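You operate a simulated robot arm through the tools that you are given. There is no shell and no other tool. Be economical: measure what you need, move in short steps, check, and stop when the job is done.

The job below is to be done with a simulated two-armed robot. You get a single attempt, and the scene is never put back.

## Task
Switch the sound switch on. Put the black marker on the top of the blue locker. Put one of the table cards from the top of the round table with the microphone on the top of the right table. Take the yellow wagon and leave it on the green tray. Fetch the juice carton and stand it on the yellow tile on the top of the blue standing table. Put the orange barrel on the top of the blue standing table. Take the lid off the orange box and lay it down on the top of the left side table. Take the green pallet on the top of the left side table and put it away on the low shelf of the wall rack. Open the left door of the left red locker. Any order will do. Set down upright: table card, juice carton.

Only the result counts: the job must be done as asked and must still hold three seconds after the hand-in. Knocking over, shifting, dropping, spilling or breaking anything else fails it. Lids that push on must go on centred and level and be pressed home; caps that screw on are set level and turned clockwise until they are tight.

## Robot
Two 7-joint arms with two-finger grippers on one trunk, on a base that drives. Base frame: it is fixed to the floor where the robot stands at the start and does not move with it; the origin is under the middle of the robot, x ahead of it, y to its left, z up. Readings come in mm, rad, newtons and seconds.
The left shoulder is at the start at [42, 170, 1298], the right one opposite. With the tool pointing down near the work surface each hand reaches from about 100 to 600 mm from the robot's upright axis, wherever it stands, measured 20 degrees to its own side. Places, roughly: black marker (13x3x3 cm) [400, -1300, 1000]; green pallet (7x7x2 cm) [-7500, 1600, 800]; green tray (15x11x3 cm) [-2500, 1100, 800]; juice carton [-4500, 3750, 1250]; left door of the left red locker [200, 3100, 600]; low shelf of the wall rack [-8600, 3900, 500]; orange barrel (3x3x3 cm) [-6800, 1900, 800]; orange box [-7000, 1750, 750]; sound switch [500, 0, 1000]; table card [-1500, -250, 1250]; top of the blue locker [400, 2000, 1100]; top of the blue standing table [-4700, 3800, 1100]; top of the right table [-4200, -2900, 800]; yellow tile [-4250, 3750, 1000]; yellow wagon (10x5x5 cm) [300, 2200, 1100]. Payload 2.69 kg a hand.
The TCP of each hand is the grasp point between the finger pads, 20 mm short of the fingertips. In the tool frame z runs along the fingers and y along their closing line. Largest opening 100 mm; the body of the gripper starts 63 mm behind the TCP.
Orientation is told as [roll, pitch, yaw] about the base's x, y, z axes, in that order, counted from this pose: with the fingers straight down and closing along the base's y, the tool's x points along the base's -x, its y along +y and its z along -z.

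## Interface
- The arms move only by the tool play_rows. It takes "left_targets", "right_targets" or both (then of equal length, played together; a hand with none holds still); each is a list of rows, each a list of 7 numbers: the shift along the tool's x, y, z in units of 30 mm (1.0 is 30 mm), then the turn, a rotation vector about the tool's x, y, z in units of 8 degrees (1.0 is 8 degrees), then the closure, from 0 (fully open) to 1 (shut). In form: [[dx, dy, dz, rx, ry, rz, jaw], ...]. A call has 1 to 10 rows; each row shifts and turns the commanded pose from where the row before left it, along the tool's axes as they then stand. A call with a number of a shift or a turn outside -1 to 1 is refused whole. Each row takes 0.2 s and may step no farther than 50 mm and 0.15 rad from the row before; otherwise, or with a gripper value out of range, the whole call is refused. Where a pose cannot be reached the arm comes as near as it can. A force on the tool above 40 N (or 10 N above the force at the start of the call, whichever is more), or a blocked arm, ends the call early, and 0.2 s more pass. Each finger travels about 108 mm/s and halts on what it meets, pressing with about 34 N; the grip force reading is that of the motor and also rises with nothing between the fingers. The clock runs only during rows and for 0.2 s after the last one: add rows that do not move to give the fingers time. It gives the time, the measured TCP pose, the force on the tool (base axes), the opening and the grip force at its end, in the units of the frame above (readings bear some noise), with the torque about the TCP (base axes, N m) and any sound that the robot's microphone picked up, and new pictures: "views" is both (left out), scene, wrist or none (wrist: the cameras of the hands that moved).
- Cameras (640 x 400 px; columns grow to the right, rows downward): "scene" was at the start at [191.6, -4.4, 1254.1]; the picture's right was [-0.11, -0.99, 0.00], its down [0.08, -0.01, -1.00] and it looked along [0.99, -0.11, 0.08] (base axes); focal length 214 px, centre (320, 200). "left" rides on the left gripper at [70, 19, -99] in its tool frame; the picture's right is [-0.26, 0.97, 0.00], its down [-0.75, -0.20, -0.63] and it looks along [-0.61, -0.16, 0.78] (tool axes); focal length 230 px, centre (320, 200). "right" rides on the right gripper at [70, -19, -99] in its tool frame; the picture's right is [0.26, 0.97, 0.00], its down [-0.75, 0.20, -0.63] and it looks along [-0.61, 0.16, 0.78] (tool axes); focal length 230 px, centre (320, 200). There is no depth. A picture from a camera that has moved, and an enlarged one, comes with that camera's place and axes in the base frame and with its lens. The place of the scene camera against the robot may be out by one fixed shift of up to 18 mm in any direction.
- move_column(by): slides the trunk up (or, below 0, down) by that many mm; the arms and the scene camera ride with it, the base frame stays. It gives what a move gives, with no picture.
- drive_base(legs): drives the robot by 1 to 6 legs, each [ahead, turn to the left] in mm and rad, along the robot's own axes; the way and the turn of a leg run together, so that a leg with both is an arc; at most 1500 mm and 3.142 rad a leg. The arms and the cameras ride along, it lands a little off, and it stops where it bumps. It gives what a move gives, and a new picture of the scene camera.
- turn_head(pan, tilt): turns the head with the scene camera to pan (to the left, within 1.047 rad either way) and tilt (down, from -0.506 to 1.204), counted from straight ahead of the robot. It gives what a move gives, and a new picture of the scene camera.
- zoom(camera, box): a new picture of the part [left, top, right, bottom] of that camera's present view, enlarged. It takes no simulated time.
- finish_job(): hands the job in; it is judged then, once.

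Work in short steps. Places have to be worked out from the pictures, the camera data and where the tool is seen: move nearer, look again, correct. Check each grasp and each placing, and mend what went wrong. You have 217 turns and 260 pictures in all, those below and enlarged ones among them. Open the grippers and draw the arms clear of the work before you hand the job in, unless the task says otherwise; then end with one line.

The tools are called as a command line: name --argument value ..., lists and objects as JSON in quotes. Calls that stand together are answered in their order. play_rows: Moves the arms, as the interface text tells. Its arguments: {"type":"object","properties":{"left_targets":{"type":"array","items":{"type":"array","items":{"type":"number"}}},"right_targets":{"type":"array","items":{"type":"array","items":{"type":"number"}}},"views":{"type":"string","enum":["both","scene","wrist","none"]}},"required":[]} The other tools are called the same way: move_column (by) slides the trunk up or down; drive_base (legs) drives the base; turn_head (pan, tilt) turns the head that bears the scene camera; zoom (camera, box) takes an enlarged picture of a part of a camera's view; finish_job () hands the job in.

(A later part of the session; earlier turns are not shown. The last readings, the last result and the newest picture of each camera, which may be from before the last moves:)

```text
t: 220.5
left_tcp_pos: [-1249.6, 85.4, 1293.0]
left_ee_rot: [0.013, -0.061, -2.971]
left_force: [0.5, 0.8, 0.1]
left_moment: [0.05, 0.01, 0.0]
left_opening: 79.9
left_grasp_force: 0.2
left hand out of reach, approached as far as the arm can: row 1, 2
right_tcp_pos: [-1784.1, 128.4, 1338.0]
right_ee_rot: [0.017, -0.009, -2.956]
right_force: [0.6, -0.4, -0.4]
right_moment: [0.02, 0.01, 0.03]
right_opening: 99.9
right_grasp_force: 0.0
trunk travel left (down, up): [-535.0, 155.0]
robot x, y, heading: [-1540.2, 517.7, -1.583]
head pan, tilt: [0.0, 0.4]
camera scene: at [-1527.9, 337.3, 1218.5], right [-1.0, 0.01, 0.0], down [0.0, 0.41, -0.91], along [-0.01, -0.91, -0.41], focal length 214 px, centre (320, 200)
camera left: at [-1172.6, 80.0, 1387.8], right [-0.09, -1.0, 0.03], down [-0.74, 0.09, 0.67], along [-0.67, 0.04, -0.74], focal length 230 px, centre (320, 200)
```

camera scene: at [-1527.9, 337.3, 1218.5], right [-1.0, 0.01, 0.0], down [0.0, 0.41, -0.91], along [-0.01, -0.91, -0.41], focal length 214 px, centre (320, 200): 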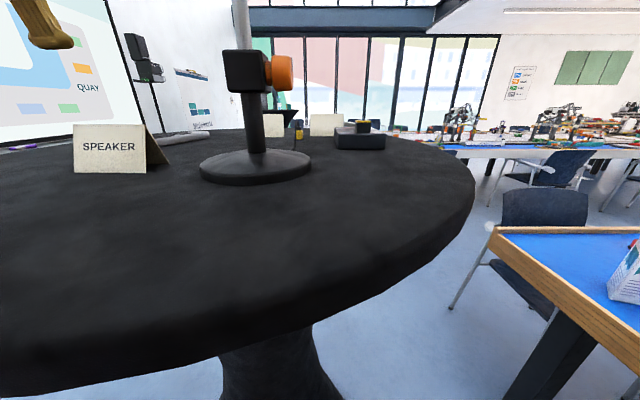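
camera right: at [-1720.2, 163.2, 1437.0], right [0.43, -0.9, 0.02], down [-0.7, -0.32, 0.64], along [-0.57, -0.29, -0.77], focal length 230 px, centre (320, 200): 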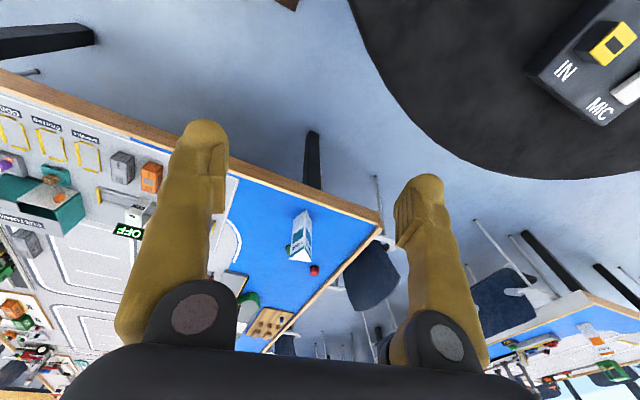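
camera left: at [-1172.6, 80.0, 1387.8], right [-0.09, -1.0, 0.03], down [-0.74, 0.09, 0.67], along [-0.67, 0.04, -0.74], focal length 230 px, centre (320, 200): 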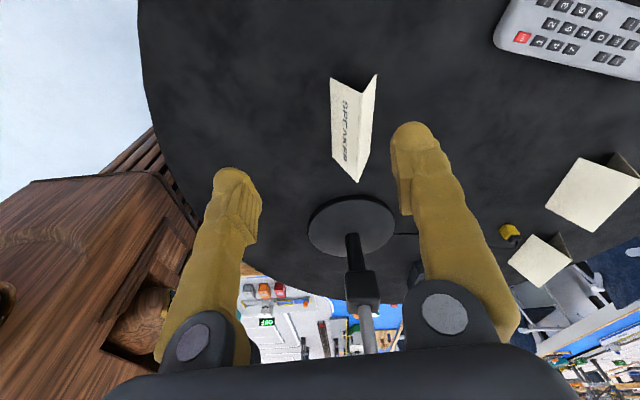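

The ridge runs from x -1237 to -1325 at y about 47. I level and align the hand, move over its middle and lower until the tips are just above the ridge.

play_rows --left_targets '[[-0.55, 0.55, 0, 0, 0.43, 0.85, 0.3], [-0.62, 0.48, 0.3, 0, 0, 0.7, 0.3], [0, 0, 0.9, 0, 0, 0, 0.3], [0, 0, 0.8, 0, 0, 0, 0.3], [0, 0, 0, 0, 0, 0, 0.3]]' --views "both"

```text
t: 221.7
left_tcp_pos: [-1281.3, 53.1, 1234.1]
left_ee_rot: [0.015, 0.002, 3.096]
left_force: [-0.1, -0.5, 0.1]
left_moment: [-0.01, -0.02, -0.03]
left_opening: 70.0
left_grasp_force: 0.2
right_tcp_pos: [-1785.9, 130.2, 1338.2]
right_ee_rot: [0.02, -0.008, -2.956]
right_force: [0.0, -0.5, 1.0]
right_moment: [-0.05, 0.02, 0.0]
right_opening: 100.1
right_grasp_force: 0.0
trunk travel left (down, up): [-535.0, 155.0]
robot x, y, heading: [-1539.8, 516.6, -1.579]
head pan, tilt: [0.0, 0.4]
camera scene: at [-1528.2, 339.0, 1218.8], right [-1.0, 0.01, 0.0], down [0.0, 0.4, -0.91], along [-0.01, -0.91, -0.4], focal length 214 px, centre (320, 200)
camera left: at [-1213.2, 31.1, 1334.0], right [-0.3, -0.95, 0.01], down [-0.74, 0.24, 0.62], along [-0.6, 0.18, -0.78], focal length 230 px, centre (320, 200)
```

scene: 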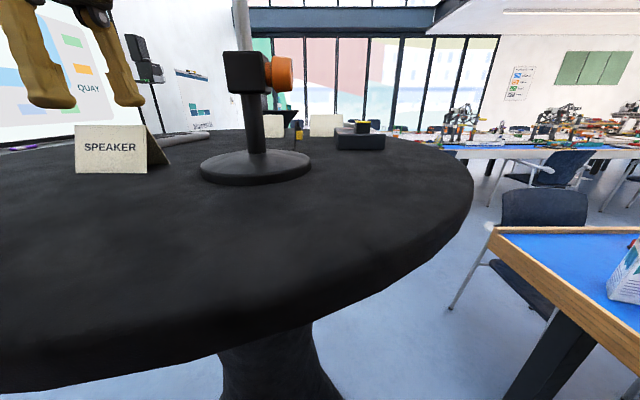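
left: 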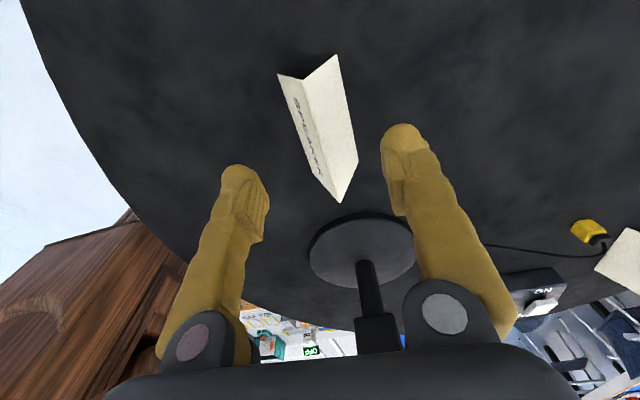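

Centred well. I lower to z 1178 and pinch the card.

play_rows --left_targets '[[0, 0.17, 0.9, 0, 0, 0, 0.3], [0, 0, 0.97, 0, 0, 0, 0.3], [0, 0, 0, 0, 0, 0, 0.3], [0, 0, 0, 0, 0, 0, 0.6], [0, 0, 0, 0, 0, 0, 0.85], [0, 0, 0, 0, 0, 0, 0.95], [0, 0, 0, 0, 0, 0, 0.95]]' --views "both"

```text
t: 223.3
left_tcp_pos: [-1281.1, 45.6, 1179.7]
left_ee_rot: [0.015, 0.001, 3.096]
left_force: [-0.7, -0.1, 0.5]
left_moment: [0.03, -0.04, -0.01]
left_opening: 18.7
left_grasp_force: 34.1
right_tcp_pos: [-1786.0, 129.9, 1338.5]
right_ee_rot: [0.019, -0.009, -2.955]
right_force: [-0.7, 0.1, -0.1]
right_moment: [-0.01, -0.03, 0.0]
right_opening: 100.1
right_grasp_force: 0.0
trunk travel left (down, up): [-535.0, 155.0]
robot x, y, heading: [-1540.8, 517.2, -1.58]
head pan, tilt: [0.0, 0.4]
camera scene: at [-1528.2, 338.4, 1218.7], right [-1.0, 0.01, 0.0], down [0.0, 0.41, -0.91], along [-0.01, -0.91, -0.41], focal length 214 px, centre (320, 200)
camera left: at [-1212.9, 23.9, 1278.7], right [-0.3, -0.95, 0.01], down [-0.74, 0.24, 0.62], along [-0.6, 0.18, -0.78], focal length 230 px, centre (320, 200)
```

scene: 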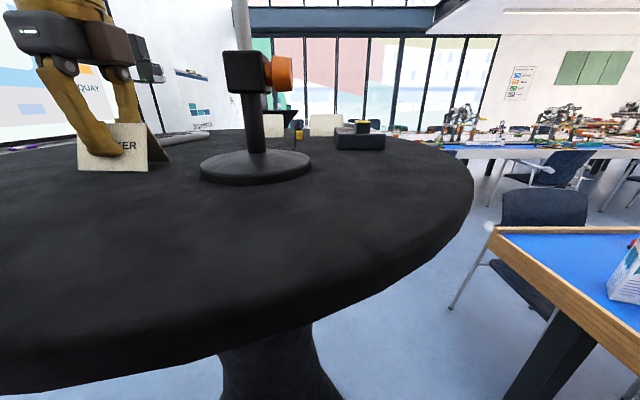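
left: 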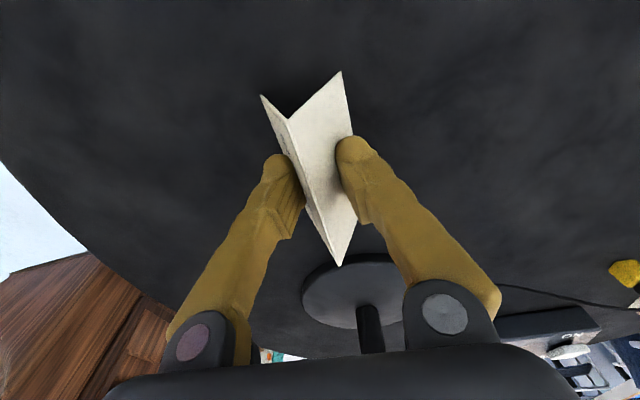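

Pinched at 18.7 mm. I lift and check that it does not slip.

play_rows --left_targets '[[0, 0, -0.5, 0, 0, 0, 0.95], [0, 0, -1, 0, 0, 0, 0.95], [0, 0, -1, 0, 0, 0, 0.95], [0, 0, -1, 0, 0, 0, 0.95], [0, 0, -1, 0, 0, 0, 0.95], [0, 0, 0, 0, 0, 0, 0.95]]' --views "wrist"

```text
t: 224.7
left_tcp_pos: [-1280.5, 46.4, 1314.6]
left_ee_rot: [0.016, 0.0, 3.097]
left_force: [-0.5, 0.3, -0.7]
left_moment: [0.0, -0.03, 0.02]
left_opening: 17.9
left_grasp_force: 33.9
right_tcp_pos: [-1785.5, 130.5, 1338.4]
right_ee_rot: [0.017, -0.008, -2.954]
right_force: [0.3, 0.5, 0.7]
right_moment: [0.0, -0.01, -0.03]
right_opening: 99.9
right_grasp_force: 0.0
trunk travel left (down, up): [-535.0, 155.0]
robot x, y, heading: [-1540.3, 518.2, -1.58]
head pan, tilt: [0.0, 0.4]
camera left: at [-1212.5, 25.9, 1414.4], right [-0.3, -0.95, 0.01], down [-0.74, 0.24, 0.62], along [-0.6, 0.18, -0.78], focal length 230 px, centre (320, 200)
```

left: 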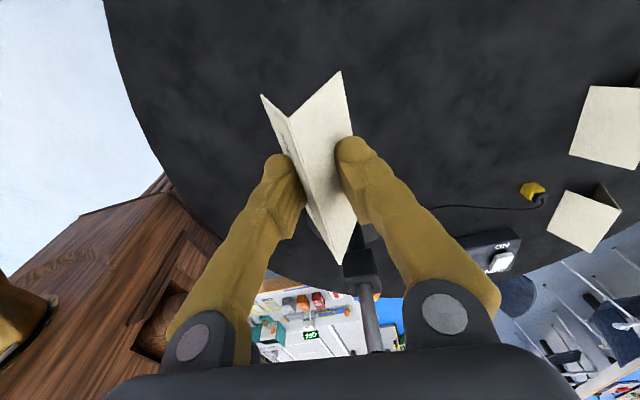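

The card is held firmly. The gap between round table and big table is narrow, so I go round by the whiteboard side: back off, drive along +x, then down to y about -2100.

drive_base --legs '[[-300, 0], [0, 1.57], [950, 0], [0, -1.571], [1450, 0], [1450, 0]]'

```text
t: 240.3
left_tcp_pos: [-308.6, 317.6, 1324.7]
left_ee_rot: [0.039, 0.0, 3.122]
left_force: [0.2, -1.0, -0.7]
left_moment: [0.05, 0.01, -0.02]
left_opening: 6.9
left_grasp_force: 33.8
right_tcp_pos: [-814.9, 386.9, 1348.7]
right_ee_rot: [0.042, -0.016, -2.929]
right_force: [0.1, -1.1, 0.2]
right_moment: [0.03, 0.0, 0.0]
right_opening: 99.8
right_grasp_force: 0.1
trunk travel left (down, up): [-535.0, 155.0]
robot x, y, heading: [-572.2, 749.5, -1.594]
head pan, tilt: [0.0, 0.4]
stopped in leg 5: the robot was blocked; the commanded pose is now the measured one
camera scene: at [-562.9, 566.9, 1218.2], right [-1.0, 0.02, 0.0], down [0.01, 0.41, -0.91], along [-0.02, -0.91, -0.41], focal length 214 px, centre (320, 200)
```

scene: 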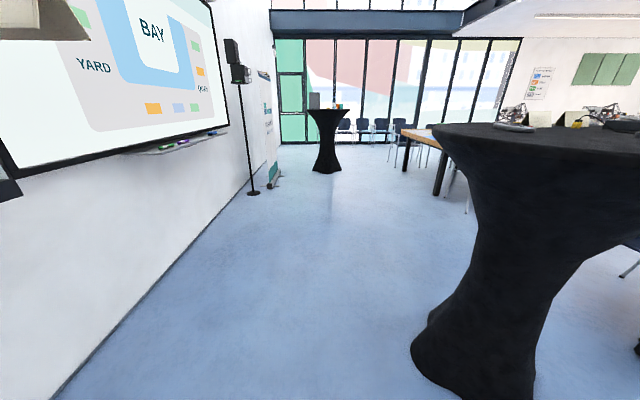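

Something blocked the drive early, and the grip width fell to 7 mm, so the card may have slipped. I check the left wrist view and look down around the base.

play_rows --left_targets '[[0, 0, 0, 0, 0, 0, 0.95]]' --views "wrist"

turn_head --pan 0.3 --tilt 1.0

```text
t: 240.7
left_tcp_pos: [-308.1, 325.4, 1328.3]
left_ee_rot: [0.048, 0.002, 3.121]
left_force: [0.0, 0.2, 0.6]
left_moment: [-0.01, 0.0, -0.02]
left_opening: 6.6
left_grasp_force: 33.9
right_tcp_pos: [-815.8, 395.3, 1351.5]
right_ee_rot: [0.052, -0.017, -2.928]
right_force: [-0.5, 0.1, 0.6]
right_moment: [-0.02, 0.01, -0.01]
right_opening: 100.2
right_grasp_force: 0.1
trunk travel left (down, up): [-535.0, 155.0]
robot x, y, heading: [-570.8, 750.7, -1.595]
head pan, tilt: [0.0, 0.4]
camera left: at [-239.2, 309.4, 1428.1], right [-0.28, -0.96, 0.04], down [-0.75, 0.24, 0.62], along [-0.6, 0.14, -0.78], focal length 230 px, centre (320, 200)
```

left: 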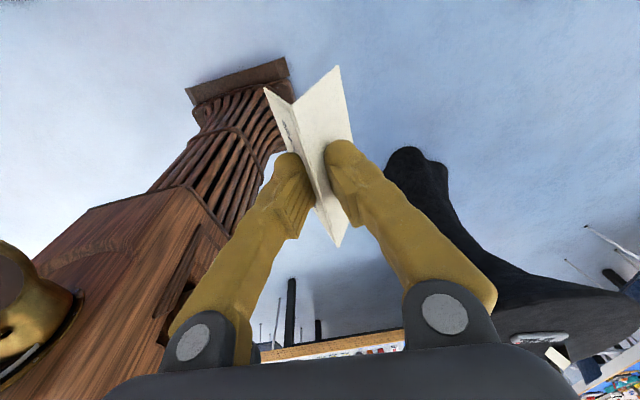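

```text
t: 241.7
left_tcp_pos: [-309.0, 322.8, 1327.4]
left_ee_rot: [0.045, 0.002, 3.121]
left_force: [-1.0, -0.1, 0.9]
left_moment: [0.0, 0.03, 0.02]
left_opening: 5.8
left_grasp_force: 34.2
right_tcp_pos: [-814.7, 393.8, 1350.1]
right_ee_rot: [0.048, -0.018, -2.929]
right_force: [-0.1, -0.7, -0.3]
right_moment: [0.01, -0.01, -0.01]
right_opening: 99.7
right_grasp_force: 0.1
trunk travel left (down, up): [-535.0, 155.0]
robot x, y, heading: [-572.2, 750.8, -1.595]
head pan, tilt: [0.3, 1.0]
camera scene: at [-542.2, 596.3, 1169.0], right [-0.96, -0.27, -0.01], down [-0.23, 0.82, -0.53], along [0.15, -0.51, -0.85], focal length 214 px, centre (320, 200)
```

scene: 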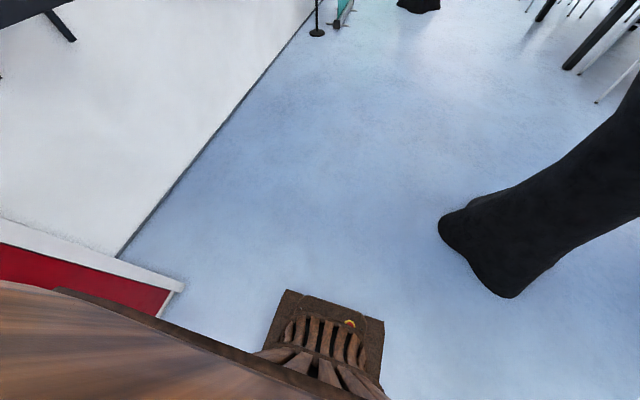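

The card is creeping out of the pinch. I command the fingers to just their present width, so they stop squeezing it out, and read the rate.

play_rows --left_targets '[[0, 0, 0, 0, 0, 0, 0.948]]' --views "none"

zoom --camera "left" --box '[230, 40, 400, 260]'

```text
t: 242.1
left_tcp_pos: [-308.6, 323.7, 1327.6]
left_ee_rot: [0.046, 0.003, 3.123]
left_force: [-0.2, -0.2, 0.7]
left_moment: [-0.02, -0.02, 0.0]
left_opening: 6.0
left_grasp_force: 33.9
right_tcp_pos: [-814.7, 393.0, 1350.1]
right_ee_rot: [0.048, -0.016, -2.928]
right_force: [0.0, 0.8, 0.8]
right_moment: [0.01, 0.0, 0.02]
right_opening: 99.9
right_grasp_force: 0.1
trunk travel left (down, up): [-535.0, 155.0]
robot x, y, heading: [-573.7, 746.7, -1.595]
head pan, tilt: [0.3, 1.0]
```

```text
1.82 times, centred on (315, 150) of left
camera zoom: at [-239.4, 307.5, 1427.3], right [-0.28, -0.96, 0.04], down [-0.75, 0.24, 0.62], along [-0.6, 0.14, -0.78], focal length 418 px, centre (329, 291)
```

zoom: 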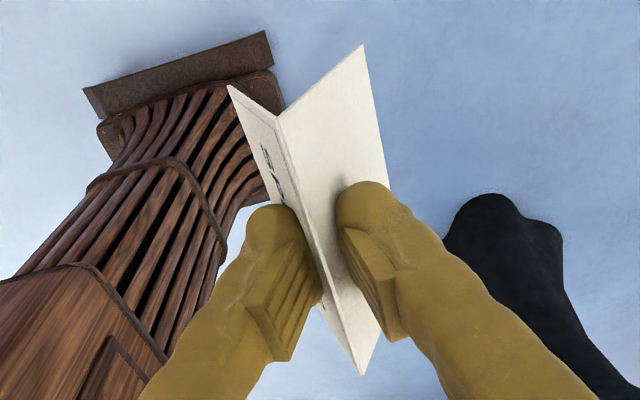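

The grip is steady while standing, so driving makes it creep. I take it back to the round table close by and will re-grip it by its ends, which cannot wedge out.

drive_base --legs '[[0, -1.153], [528, 0], [0, 0.348]]'

turn_head --pan 0.2 --tilt 0.4

```text
t: 249.3
left_tcp_pos: [-1186.2, 61.3, 1326.5]
left_ee_rot: [0.045, 0.001, 2.318]
left_force: [-0.3, -1.8, -0.2]
left_moment: [0.02, -0.02, 0.02]
left_opening: 6.6
left_grasp_force: 15.5
right_tcp_pos: [-1487.0, 474.7, 1348.9]
right_ee_rot: [0.049, -0.018, 2.549]
right_force: [0.6, 0.1, -0.5]
right_moment: [0.01, -0.03, 0.03]
right_opening: 100.3
right_grasp_force: 0.1
trunk travel left (down, up): [-535.0, 155.0]
robot x, y, heading: [-1064.3, 547.2, -2.402]
head pan, tilt: [0.3, 1.0]
camera scene: at [-1153.5, 432.6, 1168.9], right [-0.86, 0.51, 0.0], down [0.43, 0.73, -0.53], along [-0.26, -0.46, -0.85], focal length 214 px, centre (320, 200)
```

scene: 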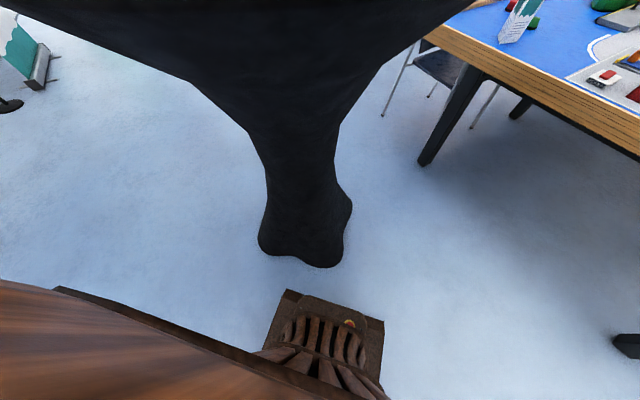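

```text
t: 250.3
left_tcp_pos: [-1173.1, 75.9, 1309.7]
left_ee_rot: [-0.003, 0.003, 2.316]
left_force: [-0.9, 0.6, 0.5]
left_moment: [-0.03, -0.05, 0.01]
left_opening: 6.1
left_grasp_force: 31.1
right_tcp_pos: [-1475.4, 489.5, 1355.4]
right_ee_rot: [0.064, -0.021, 2.551]
right_force: [-0.2, -0.1, -0.8]
right_moment: [-0.04, -0.02, 0.0]
right_opening: 99.9
right_grasp_force: 0.1
trunk travel left (down, up): [-535.0, 155.0]
robot x, y, heading: [-1069.7, 549.2, -2.407]
head pan, tilt: [0.201, 0.4]
camera scene: at [-1175.6, 417.9, 1218.5], right [-0.81, 0.59, -0.01], down [0.24, 0.33, -0.91], along [-0.54, -0.74, -0.41], focal length 214 px, centre (320, 200)
```

scene: 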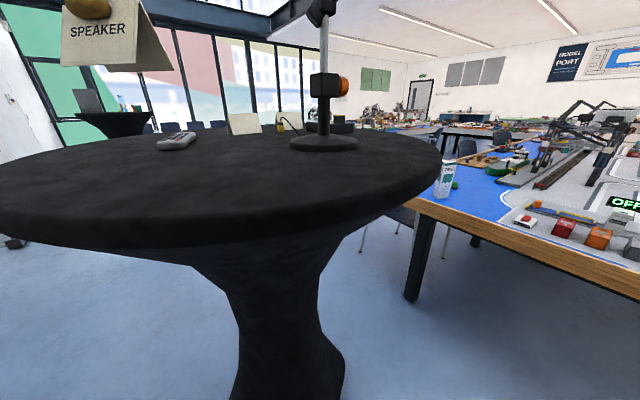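

The card is still held and is over the table, well inside its edge. I lower it.

play_rows --left_targets '[[0, 0, 0.8, 0, 0, 0, 0.948], [0, 0, 0.9, 0, 0, 0, 0.948], [0, 0, 0.9, 0, 0, 0, 0.948], [0, 0, 0.3, 0, 0, 0, 0.948], [0, 0, 0, 0, 0, 0, 0.948]]' --views "scene"

```text
t: 251.5
left_tcp_pos: [-1175.2, 71.6, 1246.1]
left_ee_rot: [0.06, 0.0, 2.318]
left_force: [0.0, -0.5, 0.6]
left_moment: [0.04, 0.01, -0.01]
left_opening: 5.0
left_grasp_force: 0.1
right_tcp_pos: [-1470.7, 488.9, 1354.6]
right_ee_rot: [0.064, -0.024, 2.549]
right_force: [0.6, 0.0, 0.7]
right_moment: [0.03, 0.01, 0.0]
right_opening: 100.1
right_grasp_force: 0.1
trunk travel left (down, up): [-535.0, 155.0]
robot x, y, heading: [-1065.1, 547.4, -2.401]
head pan, tilt: [0.201, 0.4]
camera scene: at [-1173.3, 417.0, 1218.7], right [-0.81, 0.59, 0.0], down [0.24, 0.33, -0.91], along [-0.54, -0.74, -0.4], focal length 214 px, centre (320, 200)
```

scene: 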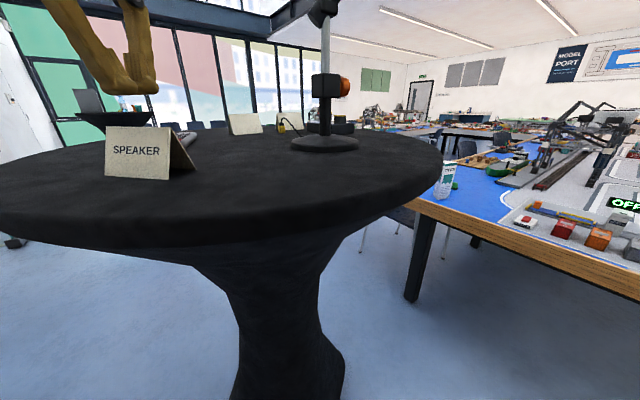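

By luck the card slid off and stands upright on the table. I raise the hand and turn it a quarter to take the card by its two ends.

play_rows --left_targets '[[0, 0, -1, 0, 0, -1, 0], [0, 0, -1, 0, 0, -1, 0], [0, 0, -0.3, 0, 0, -1, 0], [0, 0, 0, 0, 0, -1, 0], [0, 0, 0, 0, 0, -1, 0], [0, 0, 0, 0, 0, -1, 0], [0, 0, 0, 0, 0, -1, 0], [0, 0, 0, 0, 0, -1, 0], [0, 0, 0, 0, 0, -1, 0], [0, 0, 0, 0, 0, -1, 0]]' --views "both"

```text
t: 253.7
left_tcp_pos: [-1172.3, 74.4, 1303.3]
left_ee_rot: [0.004, -0.024, -2.568]
left_force: [0.2, 0.2, -0.3]
left_moment: [0.01, -0.02, 0.0]
left_opening: 99.9
left_grasp_force: 0.0
right_tcp_pos: [-1472.3, 490.1, 1354.8]
right_ee_rot: [0.066, -0.024, 2.548]
right_force: [0.6, 1.2, -0.4]
right_moment: [0.01, -0.05, 0.03]
right_opening: 99.7
right_grasp_force: 0.1
trunk travel left (down, up): [-535.0, 155.0]
robot x, y, heading: [-1065.2, 546.1, -2.4]
head pan, tilt: [0.201, 0.4]
camera scene: at [-1173.6, 417.3, 1218.7], right [-0.81, 0.59, 0.0], down [0.24, 0.33, -0.91], along [-0.54, -0.74, -0.4], focal length 214 px, centre (320, 200)
camera left: at [-1101.6, 97.4, 1400.4], right [0.31, -0.95, 0.01], down [-0.73, -0.23, 0.65], along [-0.61, -0.21, -0.76], focal length 230 px, centre (320, 200)
```

scene: 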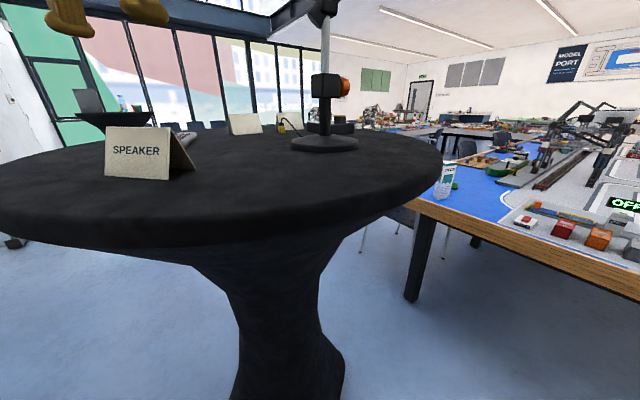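
left: 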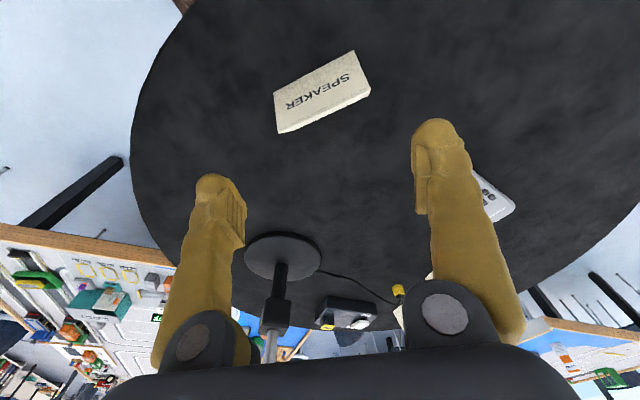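

The ridge centre is at [-1169, 71], its direction 8.5 degrees off my closing line. I align and lower to just above the ridge.

play_rows --left_targets '[[0, 0.17, 0, 0, 0.17, -1, 0], [0, 0, 0.87, 0, 0, -0.06, 0], [0, 0, 0.87, 0, 0, 0, 0], [0, 0, 0.87, 0, 0, 0, 0], [0, 0, 0, 0, 0, 0, 0]]' --views "both"

```text
t: 254.9
left_tcp_pos: [-1170.0, 68.9, 1236.8]
left_ee_rot: [0.005, -0.039, -2.421]
left_force: [-0.1, 0.2, 0.6]
left_moment: [-0.02, 0.01, -0.03]
left_opening: 100.1
left_grasp_force: 0.2
right_tcp_pos: [-1471.2, 490.7, 1355.7]
right_ee_rot: [0.065, -0.023, 2.55]
right_force: [0.2, -0.3, -0.9]
right_moment: [-0.03, 0.02, 0.01]
right_opening: 100.1
right_grasp_force: 0.1
trunk travel left (down, up): [-535.0, 155.0]
robot x, y, heading: [-1061.6, 547.6, -2.401]
head pan, tilt: [0.201, 0.4]
camera scene: at [-1173.2, 417.6, 1218.8], right [-0.81, 0.59, 0.0], down [0.24, 0.33, -0.91], along [-0.54, -0.74, -0.4], focal length 214 px, centre (320, 200)
camera left: at [-1103.1, 103.0, 1333.9], right [0.44, -0.9, 0.01], down [-0.68, -0.33, 0.66], along [-0.58, -0.3, -0.75], focal length 230 px, centre (320, 200)
```

scene: 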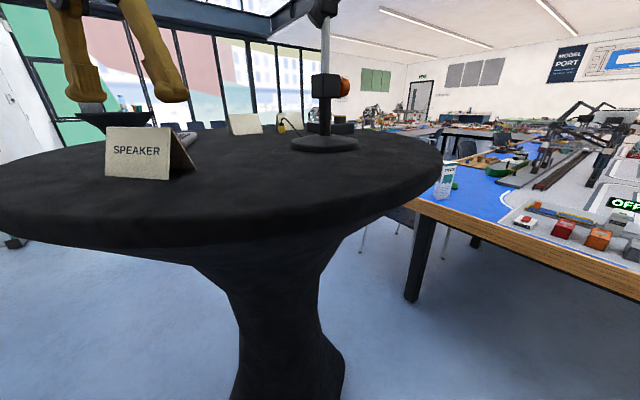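
left: 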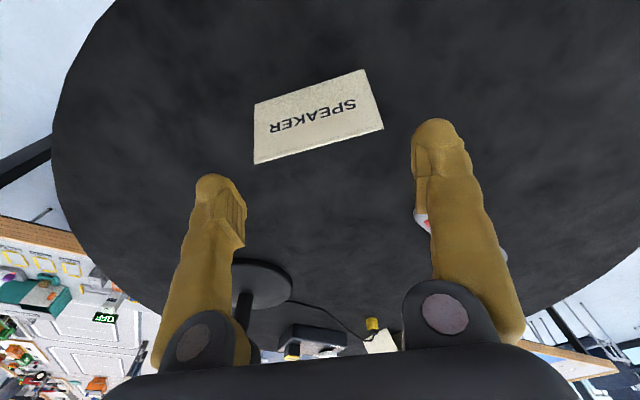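

Aligned within 2 mm. I level the hand, lower it over the card's ends to z 1178 and close.

play_rows --left_targets '[[0.1, -0.04, 0, 0, 0.28, 0, 0], [0, 0, 0.7, 0, 0, 0, 0], [0, 0, 0.7, 0, 0, 0, 0], [0, 0, 0.5, 0, 0, 0, 0], [0, 0, 0, 0, 0, 0, 0]]' --views "wrist"

```text
t: 256.1
left_tcp_pos: [-1169.5, 71.7, 1180.4]
left_ee_rot: [0.005, 0.001, -2.421]
left_force: [-0.6, -1.1, 7.2]
left_moment: [-0.02, -0.02, 0.01]
left_opening: 100.1
left_grasp_force: 0.0
right_tcp_pos: [-1471.7, 490.2, 1355.3]
right_ee_rot: [0.063, -0.022, 2.551]
right_force: [0.3, 0.4, 0.2]
right_moment: [-0.01, -0.02, -0.02]
right_opening: 100.0
right_grasp_force: 0.0
trunk travel left (down, up): [-535.0, 155.0]
robot x, y, heading: [-1065.5, 548.5, -2.4]
head pan, tilt: [0.201, 0.4]
camera left: at [-1104.4, 102.7, 1279.5], right [0.44, -0.9, 0.0], down [-0.7, -0.34, 0.63], along [-0.56, -0.28, -0.78], focal length 230 px, centre (320, 200)
```

left: 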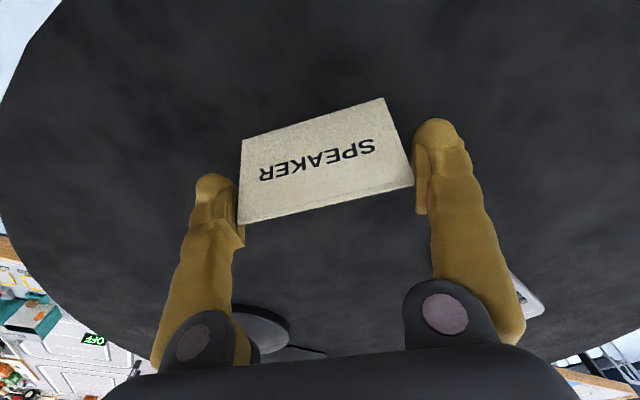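

The fingers straddle the card's ends. I close gently.

play_rows --left_targets '[[0, 0, -0.1, 0, 0, 0, 0], [0, 0, 0, 0, 0, 0, 0.15], [0, 0, 0, 0, 0, 0, 0.3], [0, 0, 0, 0, 0, 0, 0.3]]' --views "wrist"

```text
t: 257.1
left_tcp_pos: [-1168.3, 71.5, 1183.0]
left_ee_rot: [0.004, 0.0, -2.421]
left_force: [0.4, -0.5, 0.5]
left_moment: [0.01, 0.03, 0.0]
left_opening: 89.3
left_grasp_force: 34.0
right_tcp_pos: [-1472.0, 489.2, 1354.3]
right_ee_rot: [0.065, -0.021, 2.552]
right_force: [-0.4, -1.0, -0.1]
right_moment: [0.0, 0.02, 0.0]
right_opening: 100.2
right_grasp_force: 0.0
trunk travel left (down, up): [-535.0, 155.0]
robot x, y, heading: [-1068.3, 552.3, -2.401]
head pan, tilt: [0.201, 0.4]
camera left: at [-1104.3, 102.5, 1282.5], right [0.44, -0.9, 0.0], down [-0.7, -0.34, 0.63], along [-0.56, -0.28, -0.78], focal length 230 px, centre (320, 200)
```

left: 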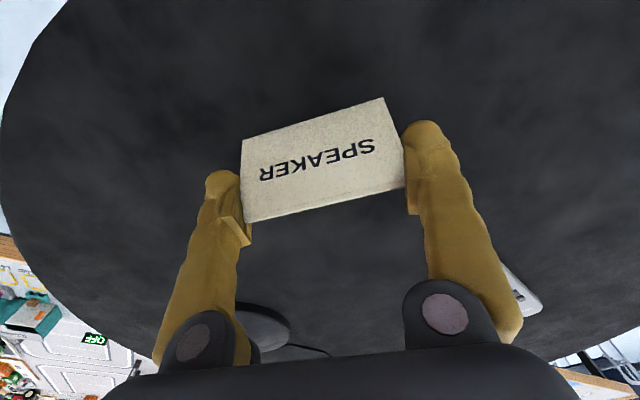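

Held by its ends at 89 mm. I lift it, then drive a wider way round towards the right table.

play_rows --left_targets '[[0, 0, -0.6, 0, 0, 0, 0.3], [0, 0, -1, 0, 0, 0, 0.3], [0, 0, -1, 0, 0, 0, 0.3], [0, 0, -1, 0, 0, 0, 0.3], [0, 0, -0.6, 0, 0, 0, 0.3]]' --views "none"

drive_base --legs '[[-250, 0], [0, 1.275], [700, 0]]'

```text
t: 258.3
left_tcp_pos: [-1169.9, 71.7, 1306.1]
left_ee_rot: [0.005, 0.009, -2.421]
left_force: [-0.2, 0.1, -0.6]
left_moment: [0.0, -0.01, 0.01]
left_opening: 89.3
left_grasp_force: 34.1
right_tcp_pos: [-1471.8, 489.7, 1355.4]
right_ee_rot: [0.064, -0.023, 2.551]
right_force: [-0.9, -0.6, -0.4]
right_moment: [0.01, 0.03, -0.01]
right_opening: 100.2
right_grasp_force: 0.1
trunk travel left (down, up): [-535.0, 155.0]
robot x, y, heading: [-1062.7, 547.5, -2.394]
head pan, tilt: [0.201, 0.4]
```

```text
t: 266.8
left_tcp_pos: [-147.9, -151.7, 1307.1]
left_ee_rot: [0.006, 0.008, -1.142]
left_force: [0.1, 0.2, 0.2]
left_moment: [0.01, -0.02, -0.04]
left_opening: 88.4
left_grasp_force: 34.3
right_tcp_pos: [-635.8, -323.1, 1354.6]
right_ee_rot: [0.066, -0.023, -2.452]
right_force: [0.4, 0.4, 0.6]
right_moment: [0.01, 0.02, 0.0]
right_opening: 99.7
right_grasp_force: 0.1
trunk travel left (down, up): [-535.0, 155.0]
robot x, y, heading: [-574.4, 87.1, -1.116]
head pan, tilt: [0.201, 0.4]
camera scene: at [-466.2, -65.7, 1218.7], right [-0.79, -0.61, 0.0], down [-0.24, 0.32, -0.91], along [0.56, -0.72, -0.4], focal length 214 px, centre (320, 200)
```

scene: 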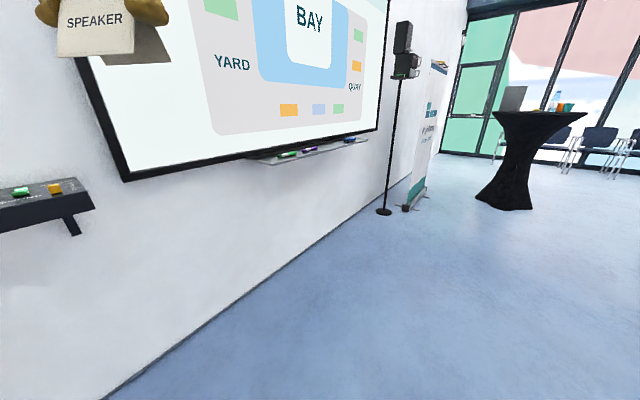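

The card stays put. I drive on past the round table and turn to look at the right table.

drive_base --legs '[[0, -0.657], [1400, 0], [0, -0.8]]'

turn_head --pan 0 --tilt 0.3

```text
t: 267.6
left_tcp_pos: [-185.8, -100.6, 1276.6]
left_ee_rot: [0.016, 0.118, -1.149]
left_force: [-0.9, -0.1, 0.1]
left_moment: [0.0, -0.12, 0.03]
left_opening: 87.7
left_grasp_force: 33.8
right_tcp_pos: [-674.5, -265.5, 1367.7]
right_ee_rot: [0.117, -0.038, -2.463]
right_force: [-1.9, -0.3, -0.2]
right_moment: [0.01, -0.11, -0.01]
right_opening: 99.9
right_grasp_force: 0.1
trunk travel left (down, up): [-535.0, 155.0]
robot x, y, heading: [-574.3, 86.1, -1.122]
head pan, tilt: [0.201, 0.4]
stopped in leg 1: the robot was blocked; the commanded pose is now the measured one
camera scene: at [-472.8, -66.2, 1219.1], right [-0.8, -0.6, -0.01], down [-0.24, 0.32, -0.92], along [0.55, -0.73, -0.4], focal length 214 px, centre (320, 200)
```

scene: 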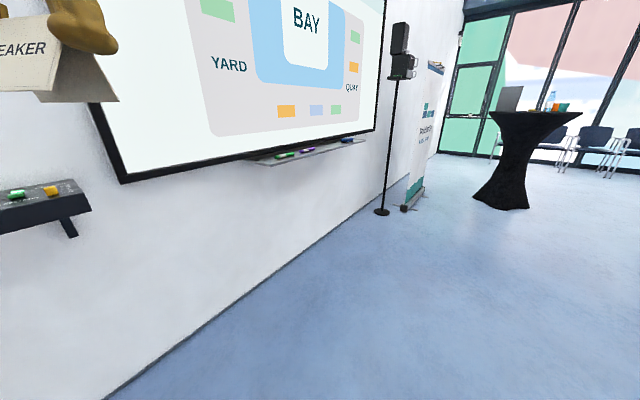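

```text
t: 268.3
left_tcp_pos: [-177.5, -99.2, 1274.6]
left_ee_rot: [0.009, 0.119, -1.15]
left_force: [0.4, 0.1, 0.5]
left_moment: [0.01, 0.04, -0.04]
left_opening: 87.7
left_grasp_force: 33.6
right_tcp_pos: [-667.3, -263.9, 1367.5]
right_ee_rot: [0.112, -0.045, -2.464]
right_force: [0.8, -0.5, -0.2]
right_moment: [0.02, 0.03, 0.0]
right_opening: 99.9
right_grasp_force: 0.0
trunk travel left (down, up): [-535.0, 155.0]
robot x, y, heading: [-576.2, 84.6, -1.126]
head pan, tilt: [0.0, 0.3]
camera scene: at [-481.4, -75.7, 1227.9], right [-0.9, -0.43, 0.0], down [-0.14, 0.28, -0.95], along [0.41, -0.86, -0.31], focal length 214 px, centre (320, 200)
```

scene: 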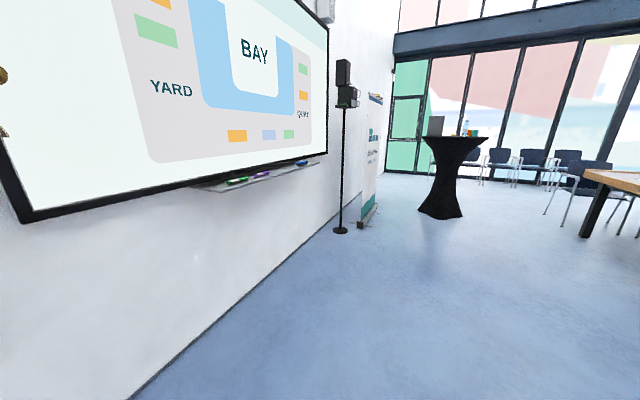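

The turn was blocked for no visible reason, as once before. I simply try the turn again with a smaller leg.

drive_base --legs '[[0, -0.3]]'

```text
t: 269.1
left_tcp_pos: [-209.2, -74.9, 1260.1]
left_ee_rot: [0.011, 0.181, -1.192]
left_force: [-0.9, 0.9, -0.2]
left_moment: [-0.06, -0.06, 0.01]
left_opening: 87.6
left_grasp_force: 34.0
right_tcp_pos: [-705.2, -219.6, 1374.7]
right_ee_rot: [0.15, -0.054, -2.51]
right_force: [-0.8, -0.3, -0.5]
right_moment: [-0.05, -0.04, 0.02]
right_opening: 99.8
right_grasp_force: 0.1
trunk travel left (down, up): [-535.0, 155.0]
robot x, y, heading: [-572.4, 86.5, -1.166]
head pan, tilt: [0.0, 0.3]
stopped in leg 1: the robot was blocked; the commanded pose is now the measured one
camera scene: at [-493.0, -77.7, 1228.4], right [-0.92, -0.39, 0.0], down [-0.12, 0.29, -0.95], along [0.38, -0.87, -0.31], focal length 214 px, centre (320, 200)
```

scene: 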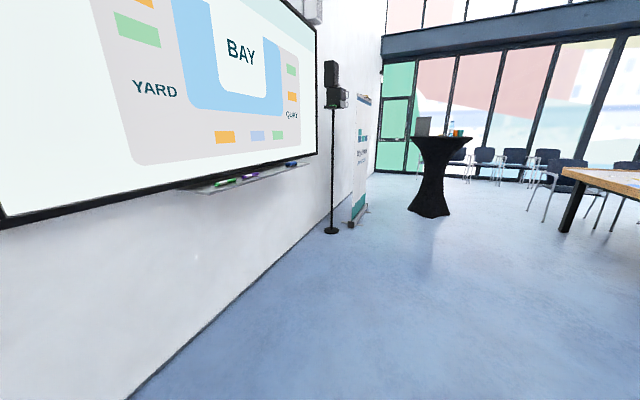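

Something real blocks the base. I look down to the right and to the left.

turn_head --pan -1.04 --tilt 0.9

turn_head --pan 1.04 --tilt 0.9

```text
t: 270.4
left_tcp_pos: [-204.2, -79.4, 1258.7]
left_ee_rot: [0.01, 0.181, -1.193]
left_force: [1.2, -0.9, 0.8]
left_moment: [0.0, -0.01, -0.02]
left_opening: 87.5
left_grasp_force: 33.4
right_tcp_pos: [-701.4, -222.1, 1373.7]
right_ee_rot: [0.142, -0.053, -2.512]
right_force: [0.2, 0.0, 0.3]
right_moment: [0.05, 0.0, -0.01]
right_opening: 100.1
right_grasp_force: 0.0
trunk travel left (down, up): [-535.0, 155.0]
robot x, y, heading: [-576.1, 85.3, -1.169]
head pan, tilt: [-1.04, 0.901]
camera scene: at [-571.3, -54.2, 1176.6], right [-0.81, 0.59, 0.02], down [0.46, 0.64, -0.61], along [-0.37, -0.49, -0.79], focal length 214 px, centre (320, 200)
```

scene: 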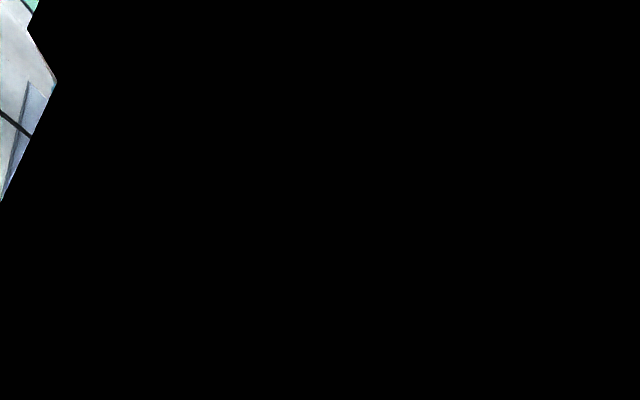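

```text
t: 272.4
left_tcp_pos: [-205.2, -77.9, 1259.5]
left_ee_rot: [0.007, 0.181, -1.193]
left_force: [-0.1, 0.5, -0.5]
left_moment: [-0.01, -0.01, 0.02]
left_opening: 87.6
left_grasp_force: 33.8
right_tcp_pos: [-700.1, -220.8, 1374.8]
right_ee_rot: [0.143, -0.054, -2.51]
right_force: [-0.8, 0.9, -0.1]
right_moment: [-0.02, 0.0, -0.01]
right_opening: 100.0
right_grasp_force: 0.1
trunk travel left (down, up): [-535.0, 155.0]
robot x, y, heading: [-575.9, 79.8, -1.166]
head pan, tilt: [1.04, 0.901]
camera scene: at [-451.9, -2.4, 1176.6], right [-0.13, -0.99, -0.01], down [-0.78, 0.11, -0.61], along [0.61, -0.07, -0.79], focal length 214 px, centre (320, 200)
```

scene: 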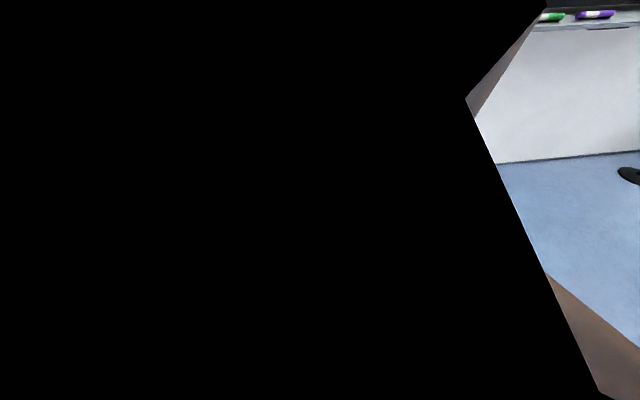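

Only my own arms show. I set the head straight and test a short forward move instead.

turn_head --pan 0 --tilt 0.3

drive_base --legs '[[150, 0]]'

```text
t: 273.7
left_tcp_pos: [-204.3, -77.9, 1258.5]
left_ee_rot: [0.008, 0.183, -1.193]
left_force: [-0.9, 0.8, 0.1]
left_moment: [0.02, -0.01, 0.04]
left_opening: 87.3
left_grasp_force: 34.0
right_tcp_pos: [-700.2, -223.2, 1374.1]
right_ee_rot: [0.143, -0.053, -2.51]
right_force: [-0.1, 0.1, -0.2]
right_moment: [0.01, 0.03, 0.01]
right_opening: 99.9
right_grasp_force: 0.0
trunk travel left (down, up): [-535.0, 155.0]
robot x, y, heading: [-575.6, 88.0, -1.166]
head pan, tilt: [0.0, 0.3]
camera scene: at [-489.5, -79.5, 1227.9], right [-0.92, -0.4, 0.0], down [-0.12, 0.29, -0.95], along [0.38, -0.87, -0.31], focal length 214 px, centre (320, 200)
```

scene: 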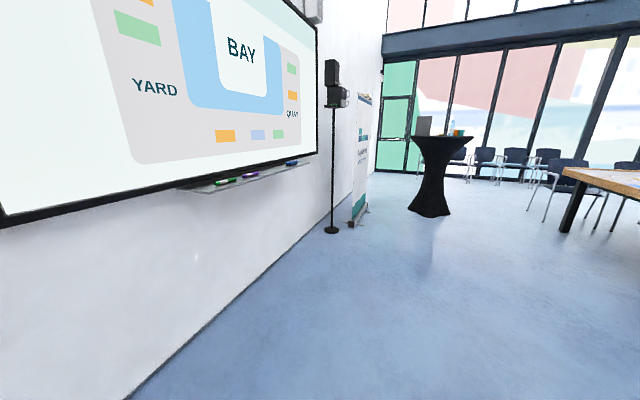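

```text
t: 275.1
left_tcp_pos: [-155.2, -192.1, 1279.4]
left_ee_rot: [0.012, 0.106, -1.191]
left_force: [0.2, -1.3, 2.2]
left_moment: [0.11, 0.01, 0.0]
left_opening: 87.4
left_grasp_force: 34.2
right_tcp_pos: [-652.8, -332.1, 1380.0]
right_ee_rot: [0.17, -0.057, -2.509]
right_force: [1.0, -2.2, -0.1]
right_moment: [0.2, 0.07, -0.01]
right_opening: 100.1
right_grasp_force: 0.0
trunk travel left (down, up): [-535.0, 155.0]
robot x, y, heading: [-513.9, -57.5, -1.166]
head pan, tilt: [0.0, 0.3]
camera scene: at [-446.2, -180.0, 1233.6], right [-0.92, -0.4, 0.0], down [-0.11, 0.26, -0.96], along [0.38, -0.88, -0.28], focal length 214 px, centre (320, 200)
```

scene: 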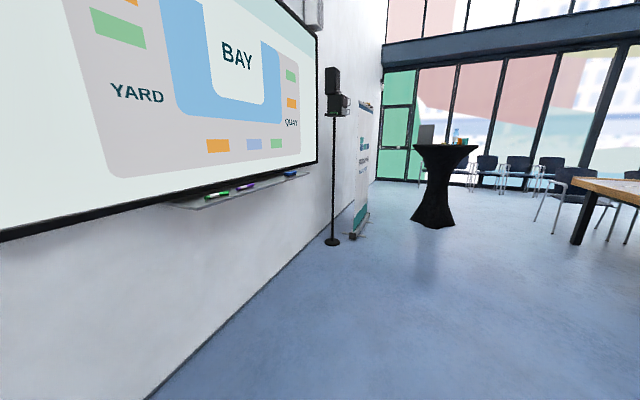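

Forward works. I try the right turn again here and go on.

drive_base --legs '[[0, -0.6], [1300, 0], [0, -0.7]]'

```text
t: 285.2
left_tcp_pos: [-813.6, -1739.1, 1264.5]
left_ee_rot: [0.002, 0.163, -2.482]
left_force: [0.2, 0.3, 0.0]
left_moment: [-0.02, -0.04, -0.03]
left_opening: 87.4
left_grasp_force: 34.3
right_tcp_pos: [-1085.9, -1296.5, 1375.7]
right_ee_rot: [0.153, -0.057, 2.484]
right_force: [-0.4, 0.1, 0.0]
right_moment: [-0.01, -0.01, -0.01]
right_opening: 99.8
right_grasp_force: 0.0
trunk travel left (down, up): [-535.0, 155.0]
robot x, y, heading: [-757.7, -1339.1, -2.459]
head pan, tilt: [0.0, 0.3]
camera scene: at [-887.4, -1448.7, 1228.0], right [-0.63, 0.77, 0.0], down [0.24, 0.2, -0.95], along [-0.73, -0.6, -0.31], focal length 214 px, centre (320, 200)
```

scene: 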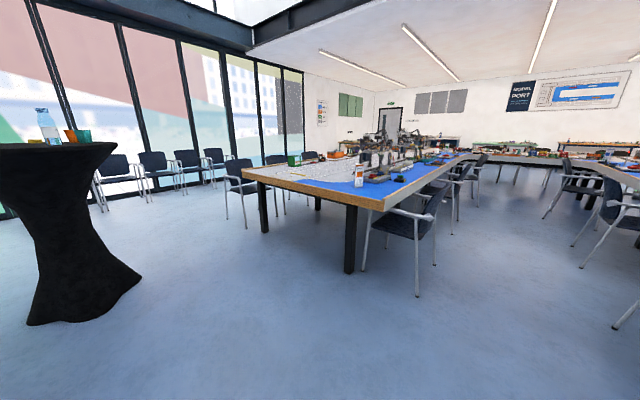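

The right table's near end runs along x about -2100 from y -1940 to -3390. I zoom to find a free spot.

zoom --camera "scene" --box '[230, 130, 470, 230]'

```text
2.67 times, centred on (350, 180) of scene
camera zoom: at [-887.4, -1448.7, 1228.0], right [-0.63, 0.77, 0.0], down [0.24, 0.2, -0.95], along [-0.73, -0.6, -0.31], focal length 572 px, centre (240, 253)
```

zoom: 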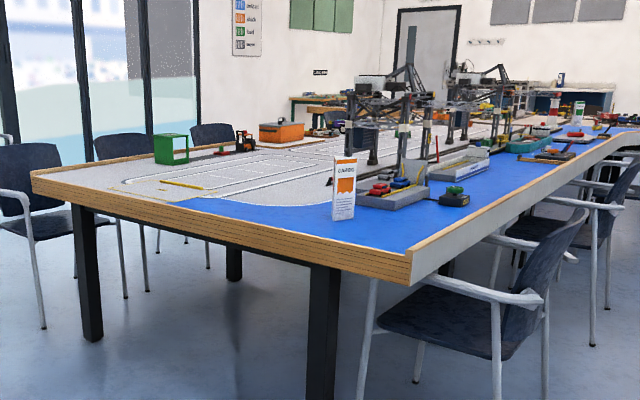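

A free spot lies near [-2290, -2640]. I drive up to [-1810, -2380] facing the table's end.

drive_base --legs '[[0, 0.098], [1480, 0], [0, -0.78]]'

turn_head --pan 0.3 --tilt 0.6

```text
t: 295.2
left_tcp_pos: [-2090.2, -2670.8, 1258.5]
left_ee_rot: [-0.011, 0.19, 3.121]
left_force: [-0.6, -0.5, 0.8]
left_moment: [0.02, 0.0, 0.0]
left_opening: 86.8
left_grasp_force: 34.5
right_tcp_pos: [-2015.4, -2149.8, 1378.2]
right_ee_rot: [0.167, -0.061, 1.803]
right_force: [0.3, -0.4, 0.0]
right_moment: [0.0, -0.02, -0.01]
right_opening: 100.2
right_grasp_force: 0.1
trunk travel left (down, up): [-535.0, 155.0]
robot x, y, heading: [-1806.8, -2390.0, -3.139]
head pan, tilt: [0.0, 0.3]
camera scene: at [-1978.8, -2386.4, 1228.0], right [-0.01, 1.0, 0.0], down [0.31, 0.0, -0.95], along [-0.95, -0.01, -0.31], focal length 214 px, centre (320, 200)
```

scene: 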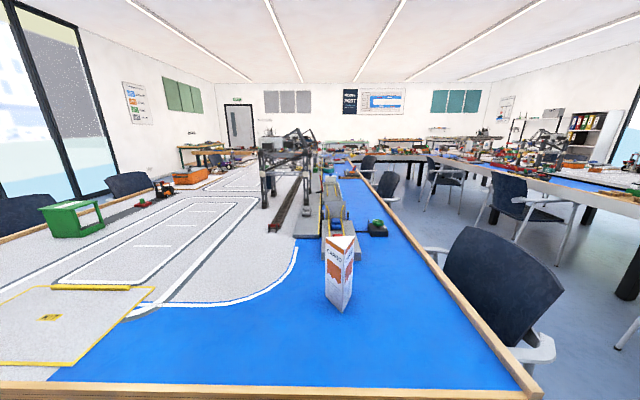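

```text
t: 296.0
left_tcp_pos: [-2066.2, -2670.1, 1246.4]
left_ee_rot: [-0.018, 0.238, 3.122]
left_force: [0.5, 0.5, 1.0]
left_moment: [-0.03, 0.04, 0.0]
left_opening: 86.9
left_grasp_force: 33.9
right_tcp_pos: [-1993.9, -2148.4, 1380.7]
right_ee_rot: [0.184, -0.067, 1.802]
right_force: [0.7, -0.1, 0.3]
right_moment: [0.03, 0.03, 0.01]
right_opening: 100.2
right_grasp_force: 0.1
trunk travel left (down, up): [-535.0, 155.0]
robot x, y, heading: [-1809.6, -2392.6, -3.135]
head pan, tilt: [0.3, 0.6]
camera scene: at [-1968.9, -2412.5, 1200.8], right [-0.3, 0.95, -0.01], down [0.55, 0.17, -0.82], along [-0.78, -0.25, -0.58], focal length 214 px, centre (320, 200)
```

scene: 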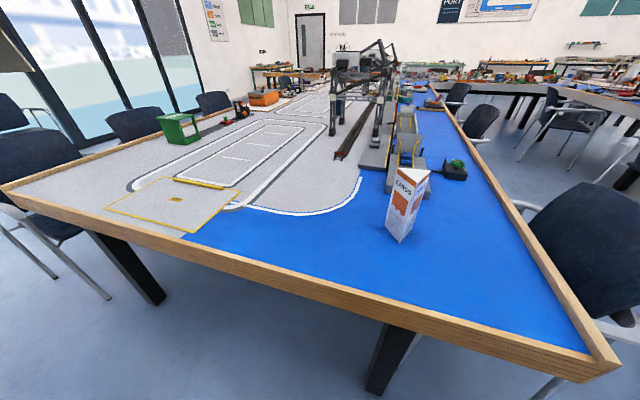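

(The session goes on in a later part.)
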